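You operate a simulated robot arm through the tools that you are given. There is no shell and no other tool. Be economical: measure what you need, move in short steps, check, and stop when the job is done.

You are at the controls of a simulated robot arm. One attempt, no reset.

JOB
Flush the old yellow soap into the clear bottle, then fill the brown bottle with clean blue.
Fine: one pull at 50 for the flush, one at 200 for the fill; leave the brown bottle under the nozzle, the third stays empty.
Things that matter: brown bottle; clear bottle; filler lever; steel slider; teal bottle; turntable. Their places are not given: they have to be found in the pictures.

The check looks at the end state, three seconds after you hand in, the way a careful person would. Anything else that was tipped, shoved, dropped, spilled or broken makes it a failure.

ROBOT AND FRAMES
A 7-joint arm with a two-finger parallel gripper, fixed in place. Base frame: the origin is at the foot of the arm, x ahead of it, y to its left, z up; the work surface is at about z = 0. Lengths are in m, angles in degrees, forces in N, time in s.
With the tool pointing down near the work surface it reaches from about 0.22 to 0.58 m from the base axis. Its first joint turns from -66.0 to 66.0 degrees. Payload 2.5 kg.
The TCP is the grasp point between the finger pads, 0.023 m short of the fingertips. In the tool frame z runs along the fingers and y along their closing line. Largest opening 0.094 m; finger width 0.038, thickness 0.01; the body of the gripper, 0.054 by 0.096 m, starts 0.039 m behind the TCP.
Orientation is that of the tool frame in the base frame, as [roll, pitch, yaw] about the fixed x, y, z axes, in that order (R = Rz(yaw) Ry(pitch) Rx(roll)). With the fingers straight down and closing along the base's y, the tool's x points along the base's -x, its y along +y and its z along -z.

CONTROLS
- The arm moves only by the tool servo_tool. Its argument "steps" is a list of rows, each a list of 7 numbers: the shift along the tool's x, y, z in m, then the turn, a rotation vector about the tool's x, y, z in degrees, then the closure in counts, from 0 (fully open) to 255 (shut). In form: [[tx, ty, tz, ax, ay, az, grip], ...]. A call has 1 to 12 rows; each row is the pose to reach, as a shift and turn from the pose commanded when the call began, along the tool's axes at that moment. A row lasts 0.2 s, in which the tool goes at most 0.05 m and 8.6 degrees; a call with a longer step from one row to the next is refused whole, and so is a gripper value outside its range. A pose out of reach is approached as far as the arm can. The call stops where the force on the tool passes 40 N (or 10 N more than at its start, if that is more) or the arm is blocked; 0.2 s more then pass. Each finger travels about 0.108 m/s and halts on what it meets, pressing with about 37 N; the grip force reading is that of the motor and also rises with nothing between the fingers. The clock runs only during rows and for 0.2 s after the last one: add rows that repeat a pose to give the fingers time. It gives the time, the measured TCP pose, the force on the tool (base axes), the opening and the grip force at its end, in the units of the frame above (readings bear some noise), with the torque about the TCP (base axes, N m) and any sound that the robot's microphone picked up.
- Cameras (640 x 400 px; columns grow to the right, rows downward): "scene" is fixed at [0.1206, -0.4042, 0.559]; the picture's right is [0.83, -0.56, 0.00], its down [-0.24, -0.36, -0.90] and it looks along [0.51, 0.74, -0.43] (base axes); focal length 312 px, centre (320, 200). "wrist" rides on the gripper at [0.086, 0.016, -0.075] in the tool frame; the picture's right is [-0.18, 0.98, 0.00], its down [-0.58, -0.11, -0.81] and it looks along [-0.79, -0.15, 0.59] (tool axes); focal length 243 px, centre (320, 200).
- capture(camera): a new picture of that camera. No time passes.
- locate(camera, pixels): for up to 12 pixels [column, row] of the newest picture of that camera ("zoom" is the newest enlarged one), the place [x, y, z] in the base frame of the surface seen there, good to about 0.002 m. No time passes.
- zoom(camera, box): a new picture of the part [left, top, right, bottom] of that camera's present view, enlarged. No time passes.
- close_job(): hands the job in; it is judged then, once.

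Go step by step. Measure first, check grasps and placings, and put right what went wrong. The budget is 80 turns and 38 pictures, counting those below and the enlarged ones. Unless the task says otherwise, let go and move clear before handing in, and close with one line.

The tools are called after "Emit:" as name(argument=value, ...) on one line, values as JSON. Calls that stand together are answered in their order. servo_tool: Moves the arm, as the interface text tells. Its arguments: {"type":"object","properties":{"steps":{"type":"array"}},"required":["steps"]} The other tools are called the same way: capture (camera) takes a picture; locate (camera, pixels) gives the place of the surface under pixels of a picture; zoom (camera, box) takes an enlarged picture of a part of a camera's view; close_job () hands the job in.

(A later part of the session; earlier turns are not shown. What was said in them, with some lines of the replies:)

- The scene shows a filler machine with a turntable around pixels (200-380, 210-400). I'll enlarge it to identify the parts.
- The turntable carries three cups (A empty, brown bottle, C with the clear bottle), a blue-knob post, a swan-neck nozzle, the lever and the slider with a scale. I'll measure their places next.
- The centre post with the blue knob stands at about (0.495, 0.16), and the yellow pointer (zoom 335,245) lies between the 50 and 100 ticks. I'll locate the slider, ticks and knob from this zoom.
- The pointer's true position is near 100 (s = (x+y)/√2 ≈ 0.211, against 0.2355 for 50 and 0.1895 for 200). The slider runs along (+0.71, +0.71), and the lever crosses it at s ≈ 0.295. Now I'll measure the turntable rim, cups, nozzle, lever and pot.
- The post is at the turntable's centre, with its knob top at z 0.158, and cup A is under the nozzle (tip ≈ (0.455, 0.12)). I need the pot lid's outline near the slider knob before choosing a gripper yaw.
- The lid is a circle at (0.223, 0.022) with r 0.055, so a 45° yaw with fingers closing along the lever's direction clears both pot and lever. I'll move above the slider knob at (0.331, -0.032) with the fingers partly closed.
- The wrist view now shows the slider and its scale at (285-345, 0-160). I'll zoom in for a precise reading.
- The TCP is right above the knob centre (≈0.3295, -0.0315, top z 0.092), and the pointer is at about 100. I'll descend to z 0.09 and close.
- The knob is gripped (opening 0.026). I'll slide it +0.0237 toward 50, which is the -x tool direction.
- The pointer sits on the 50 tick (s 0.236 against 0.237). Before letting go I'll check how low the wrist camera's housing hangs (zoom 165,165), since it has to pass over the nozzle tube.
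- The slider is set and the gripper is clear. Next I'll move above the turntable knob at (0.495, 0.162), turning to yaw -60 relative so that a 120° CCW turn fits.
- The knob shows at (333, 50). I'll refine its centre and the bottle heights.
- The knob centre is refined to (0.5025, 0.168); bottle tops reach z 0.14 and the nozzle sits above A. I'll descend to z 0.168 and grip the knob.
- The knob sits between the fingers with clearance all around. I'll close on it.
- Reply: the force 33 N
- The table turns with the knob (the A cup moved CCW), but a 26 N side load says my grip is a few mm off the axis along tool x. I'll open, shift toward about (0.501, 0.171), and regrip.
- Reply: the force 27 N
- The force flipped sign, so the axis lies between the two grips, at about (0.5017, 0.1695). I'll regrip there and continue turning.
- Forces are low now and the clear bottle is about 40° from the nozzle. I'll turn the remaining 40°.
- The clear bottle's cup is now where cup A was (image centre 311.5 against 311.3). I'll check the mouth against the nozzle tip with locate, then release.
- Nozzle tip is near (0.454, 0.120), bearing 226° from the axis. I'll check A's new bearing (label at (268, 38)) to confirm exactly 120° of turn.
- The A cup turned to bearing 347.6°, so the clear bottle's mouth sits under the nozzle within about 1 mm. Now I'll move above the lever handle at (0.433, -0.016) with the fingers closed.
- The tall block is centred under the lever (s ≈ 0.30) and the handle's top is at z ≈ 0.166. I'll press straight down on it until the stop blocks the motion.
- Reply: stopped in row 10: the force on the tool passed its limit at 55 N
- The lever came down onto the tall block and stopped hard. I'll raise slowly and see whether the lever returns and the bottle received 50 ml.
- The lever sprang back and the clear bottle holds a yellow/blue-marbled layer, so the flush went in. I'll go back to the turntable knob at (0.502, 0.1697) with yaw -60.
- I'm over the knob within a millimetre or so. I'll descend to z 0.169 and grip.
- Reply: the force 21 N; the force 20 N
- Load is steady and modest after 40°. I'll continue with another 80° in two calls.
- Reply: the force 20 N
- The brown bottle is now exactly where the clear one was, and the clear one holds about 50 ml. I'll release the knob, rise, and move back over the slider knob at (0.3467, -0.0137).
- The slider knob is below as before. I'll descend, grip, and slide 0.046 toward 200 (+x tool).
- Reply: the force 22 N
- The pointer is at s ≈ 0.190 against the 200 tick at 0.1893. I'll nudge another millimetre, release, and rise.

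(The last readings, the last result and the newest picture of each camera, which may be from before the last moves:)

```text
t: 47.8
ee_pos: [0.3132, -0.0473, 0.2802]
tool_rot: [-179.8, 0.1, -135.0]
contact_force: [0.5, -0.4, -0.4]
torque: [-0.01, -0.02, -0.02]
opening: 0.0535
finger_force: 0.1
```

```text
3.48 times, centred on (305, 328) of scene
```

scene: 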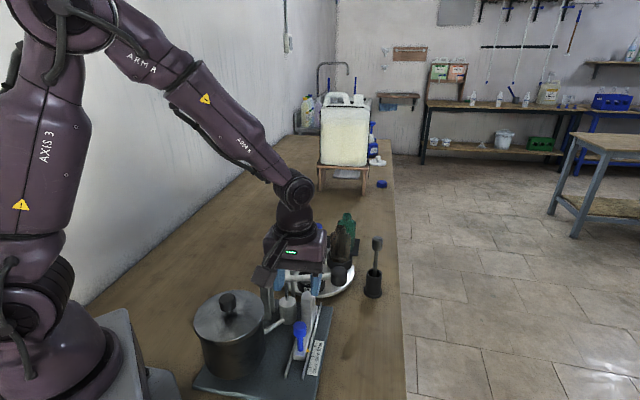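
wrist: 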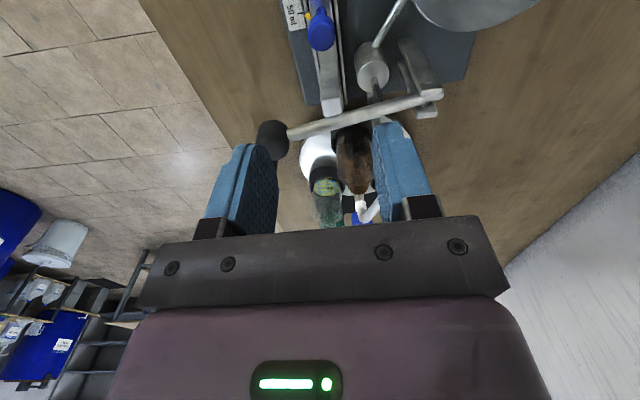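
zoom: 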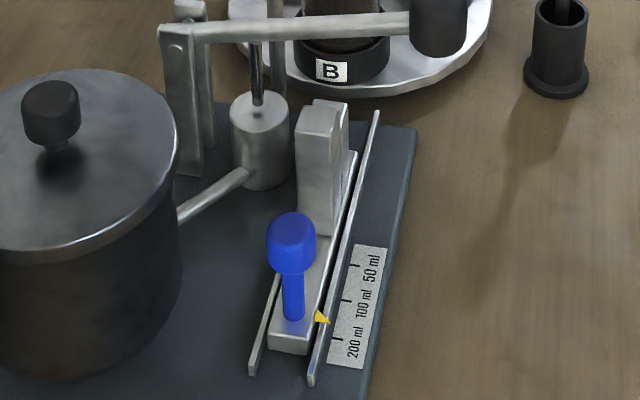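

The slider is at 200 and cup B (brown) is under the nozzle. The 200 stroke swings the lever far (perhaps 45°), so I'll follow its arc with a tilting tool, starting above the handle with closed fingers.

Emit:
servo_tool(steps=[[-0.03, -0.015, 0, 0, 0, 0, 200], [-0.06, -0.03, 0, 0, 0, 0, 255], [-0.09, -0.045, 0, 0, 0, 0, 255], [-0.109, -0.0528, 0, 0, 0, 0, 255], [-0.109, -0.0528, 0.04, 0, 0, 0, 255], [-0.109, -0.0528, 0.075, 0, 0, 0, 255], [-0.109, -0.0528, 0.085, 0, 0, 0, 255], [-0.109, -0.0528, 0.085, 0, 0, 0, 255]])

Emit:
zoom(camera="scene", box=[250, 210, 390, 330])

```text
t: 49.6
ee_pos: [0.4266, -0.0068, 0.1943]
tool_rot: [-179.9, 0.0, -135.0]
contact_force: [0.2, -0.5, -0.1]
torque: [0.02, 0.0, -0.05]
opening: 0.0
finger_force: 36.7
```

```text
3.33 times, centred on (320, 270) of scene
```

zoom: 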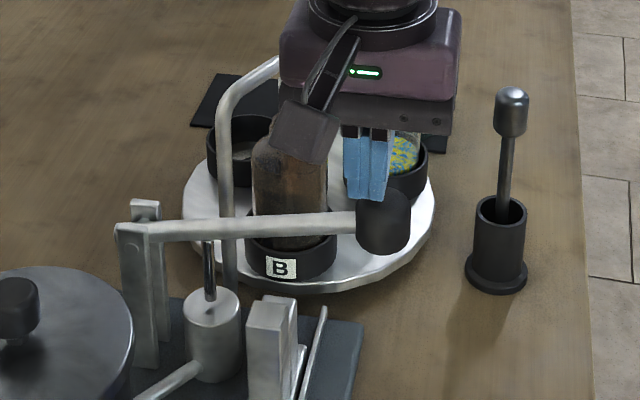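

The closed tips sit on the inner half of the handle. Now the full pull along the arc in one go.

Emit:
servo_tool(steps=[[0, 0, 0.0068, 0, 0, 0, 255], [0, -0.0026, 0.0183, 0, 0, 0, 255], [0, -0.0043, 0.029, 0, 0, 0, 255], [0, -0.0073, 0.0425, -5, 0, 0, 255], [0, -0.0091, 0.0562, -10, 0, 0, 255], [0, -0.0097, 0.07, -15, 0, 0, 255], [0, -0.0091, 0.0838, -20, 0, 0, 255], [0, -0.0073, 0.0975, -25, 0, 0, 255], [0, -0.0043, 0.111, -30, 0, 0, 255], [0, 0, 0.1242, -35, 0, 0, 255], [0, 0.0051, 0.1369, -40, 0, 0, 255], [0, 0.0115, 0.1492, -45, 0, 0, 255]])

Emit:
zoom(camera="scene", box=[240, 210, 400, 350])

```text
t: 51.8
ee_pos: [0.431, -0.0101, 0.0796]
tool_rot: [146.5, 0.2, -135.1]
contact_force: [-2.6, -1.7, 11.2]
torque: [0.02, 0.11, 0.03]
opening: 0.0
finger_force: 37.3
stopped in row 10: the force on the tool passed its limit at 55 N (the readings are from after the stop); the commanded pose is now the measured one
```

```text
2.86 times, centred on (320, 280) of scene
```

zoom: 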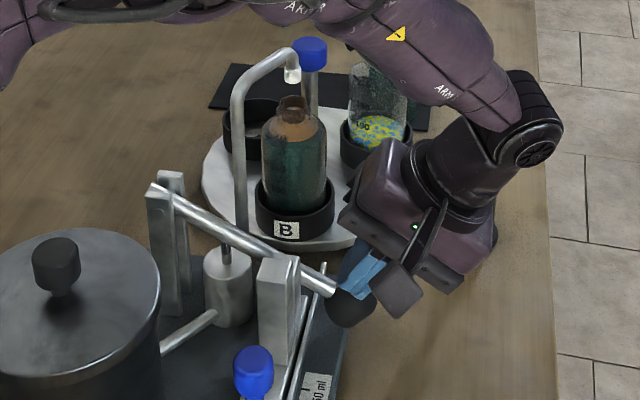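

The lever stopped hard on its lowest step (~31° down) and brown is filled to about 200. I'll press a few mm further to confirm the stop without letting go.

Emit:
servo_tool(steps=[[0, 0, 0.002, 0, 0, 0, 255], [0, 0, 0.004, 0, 0, 0, 255], [0, 0, 0.004, 0, 0, 0, 255]])

```text
t: 52.5
ee_pos: [0.432, -0.0102, 0.0801]
tool_rot: [146.7, 0.4, -135.3]
contact_force: [-1.5, -1.2, 8.7]
torque: [0.02, 0.08, 0.01]
opening: 0.0001
finger_force: 36.9
stopped in row 3: the force on the tool passed its limit at 43 N (the readings are from after the stop); the commanded pose is now the measured one
```

The motion is blocked at once, so the lever is fully on its stop. I'll let it rise back along the reversed arc, then move clear.

Emit:
servo_tool(steps=[[0, 0.0033, -0.0105, 4, 0, 0, 255], [0, 0.0071, -0.021, 8, 0, 0, 255], [0, 0.0118, -0.0307, 12, 0, 0, 255], [0, 0.0169, -0.0404, 16, 0, 0, 255], [0, 0.0231, -0.0494, 20, 0, 0, 255], [0, 0.0294, -0.0584, 24, 0, 0, 255], [0, 0.0373, -0.067, 28, 0, 0, 255], [0, 0.0453, -0.0755, 32, 0, 0, 255], [0, 0.0551, -0.087, 33, 0, 0, 255], [0, 0.0651, -0.0985, 33, 0, 0, 255], [0, 0.0872, -0.1342, 33, 0, 0, 255], [0, 0.109, -0.1678, 33, 0, 0, 255]])

Emit:
servo_tool(steps=[[0, 0, -0.02, 0, 0, 0, 255], [0, 0, -0.04, 0, 0, 0, 255], [0.03, 0, -0.06, 0, 0, 0, 255], [0.06, 0, -0.06, 0, 0, 0, 200], [0.06, 0, -0.06, 0, 0, 0, 150], [0.06, 0, -0.06, 0, 0, 0, 150]])

Emit:
zoom(camera="scene", box=[240, 210, 400, 350])

Emit:
zoom(camera="scene", box=[270, 215, 360, 285])

```text
t: 55.1
ee_pos: [0.4295, -0.0107, 0.2773]
tool_rot: [179.7, 0.3, -135.3]
contact_force: [0.7, -0.9, 0.6]
torque: [-0.03, 0.0, 0.01]
opening: 0.0
finger_force: 36.8
```

```text
t: 56.5
ee_pos: [0.3877, -0.0552, 0.3384]
tool_rot: [179.7, 0.4, -135.2]
contact_force: [-0.6, 0.2, 0.4]
torque: [0.03, 0.01, -0.01]
opening: 0.0387
finger_force: 0.1
```

```text
2.86 times, centred on (320, 280) of scene
```

zoom: 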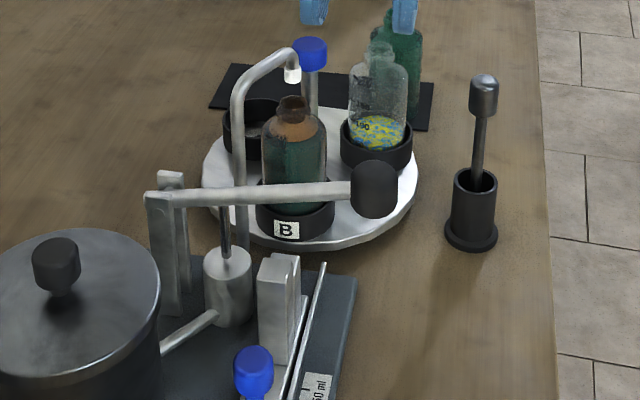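

```text
5.71 times, centred on (315, 250) of scene
```

zoom: 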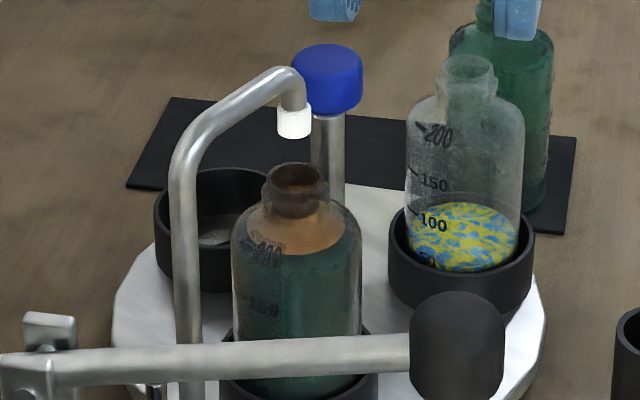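

The lever is back up. The brown bottle stands under the nozzle filled to its 200 mark, the clear one holds the yellow flush, the teal one is empty and untouched, and nothing is spilled. The arm is clear, so I'm handing in.

Emit:
close_job()

```text
The job is handed in.
```

I flushed the old yellow soap into the clear bottle with one pull at 50, then filled the brown bottle with one pull at 200 and left it under the nozzle. The teal bottle stayed empty, and I saw no spills.
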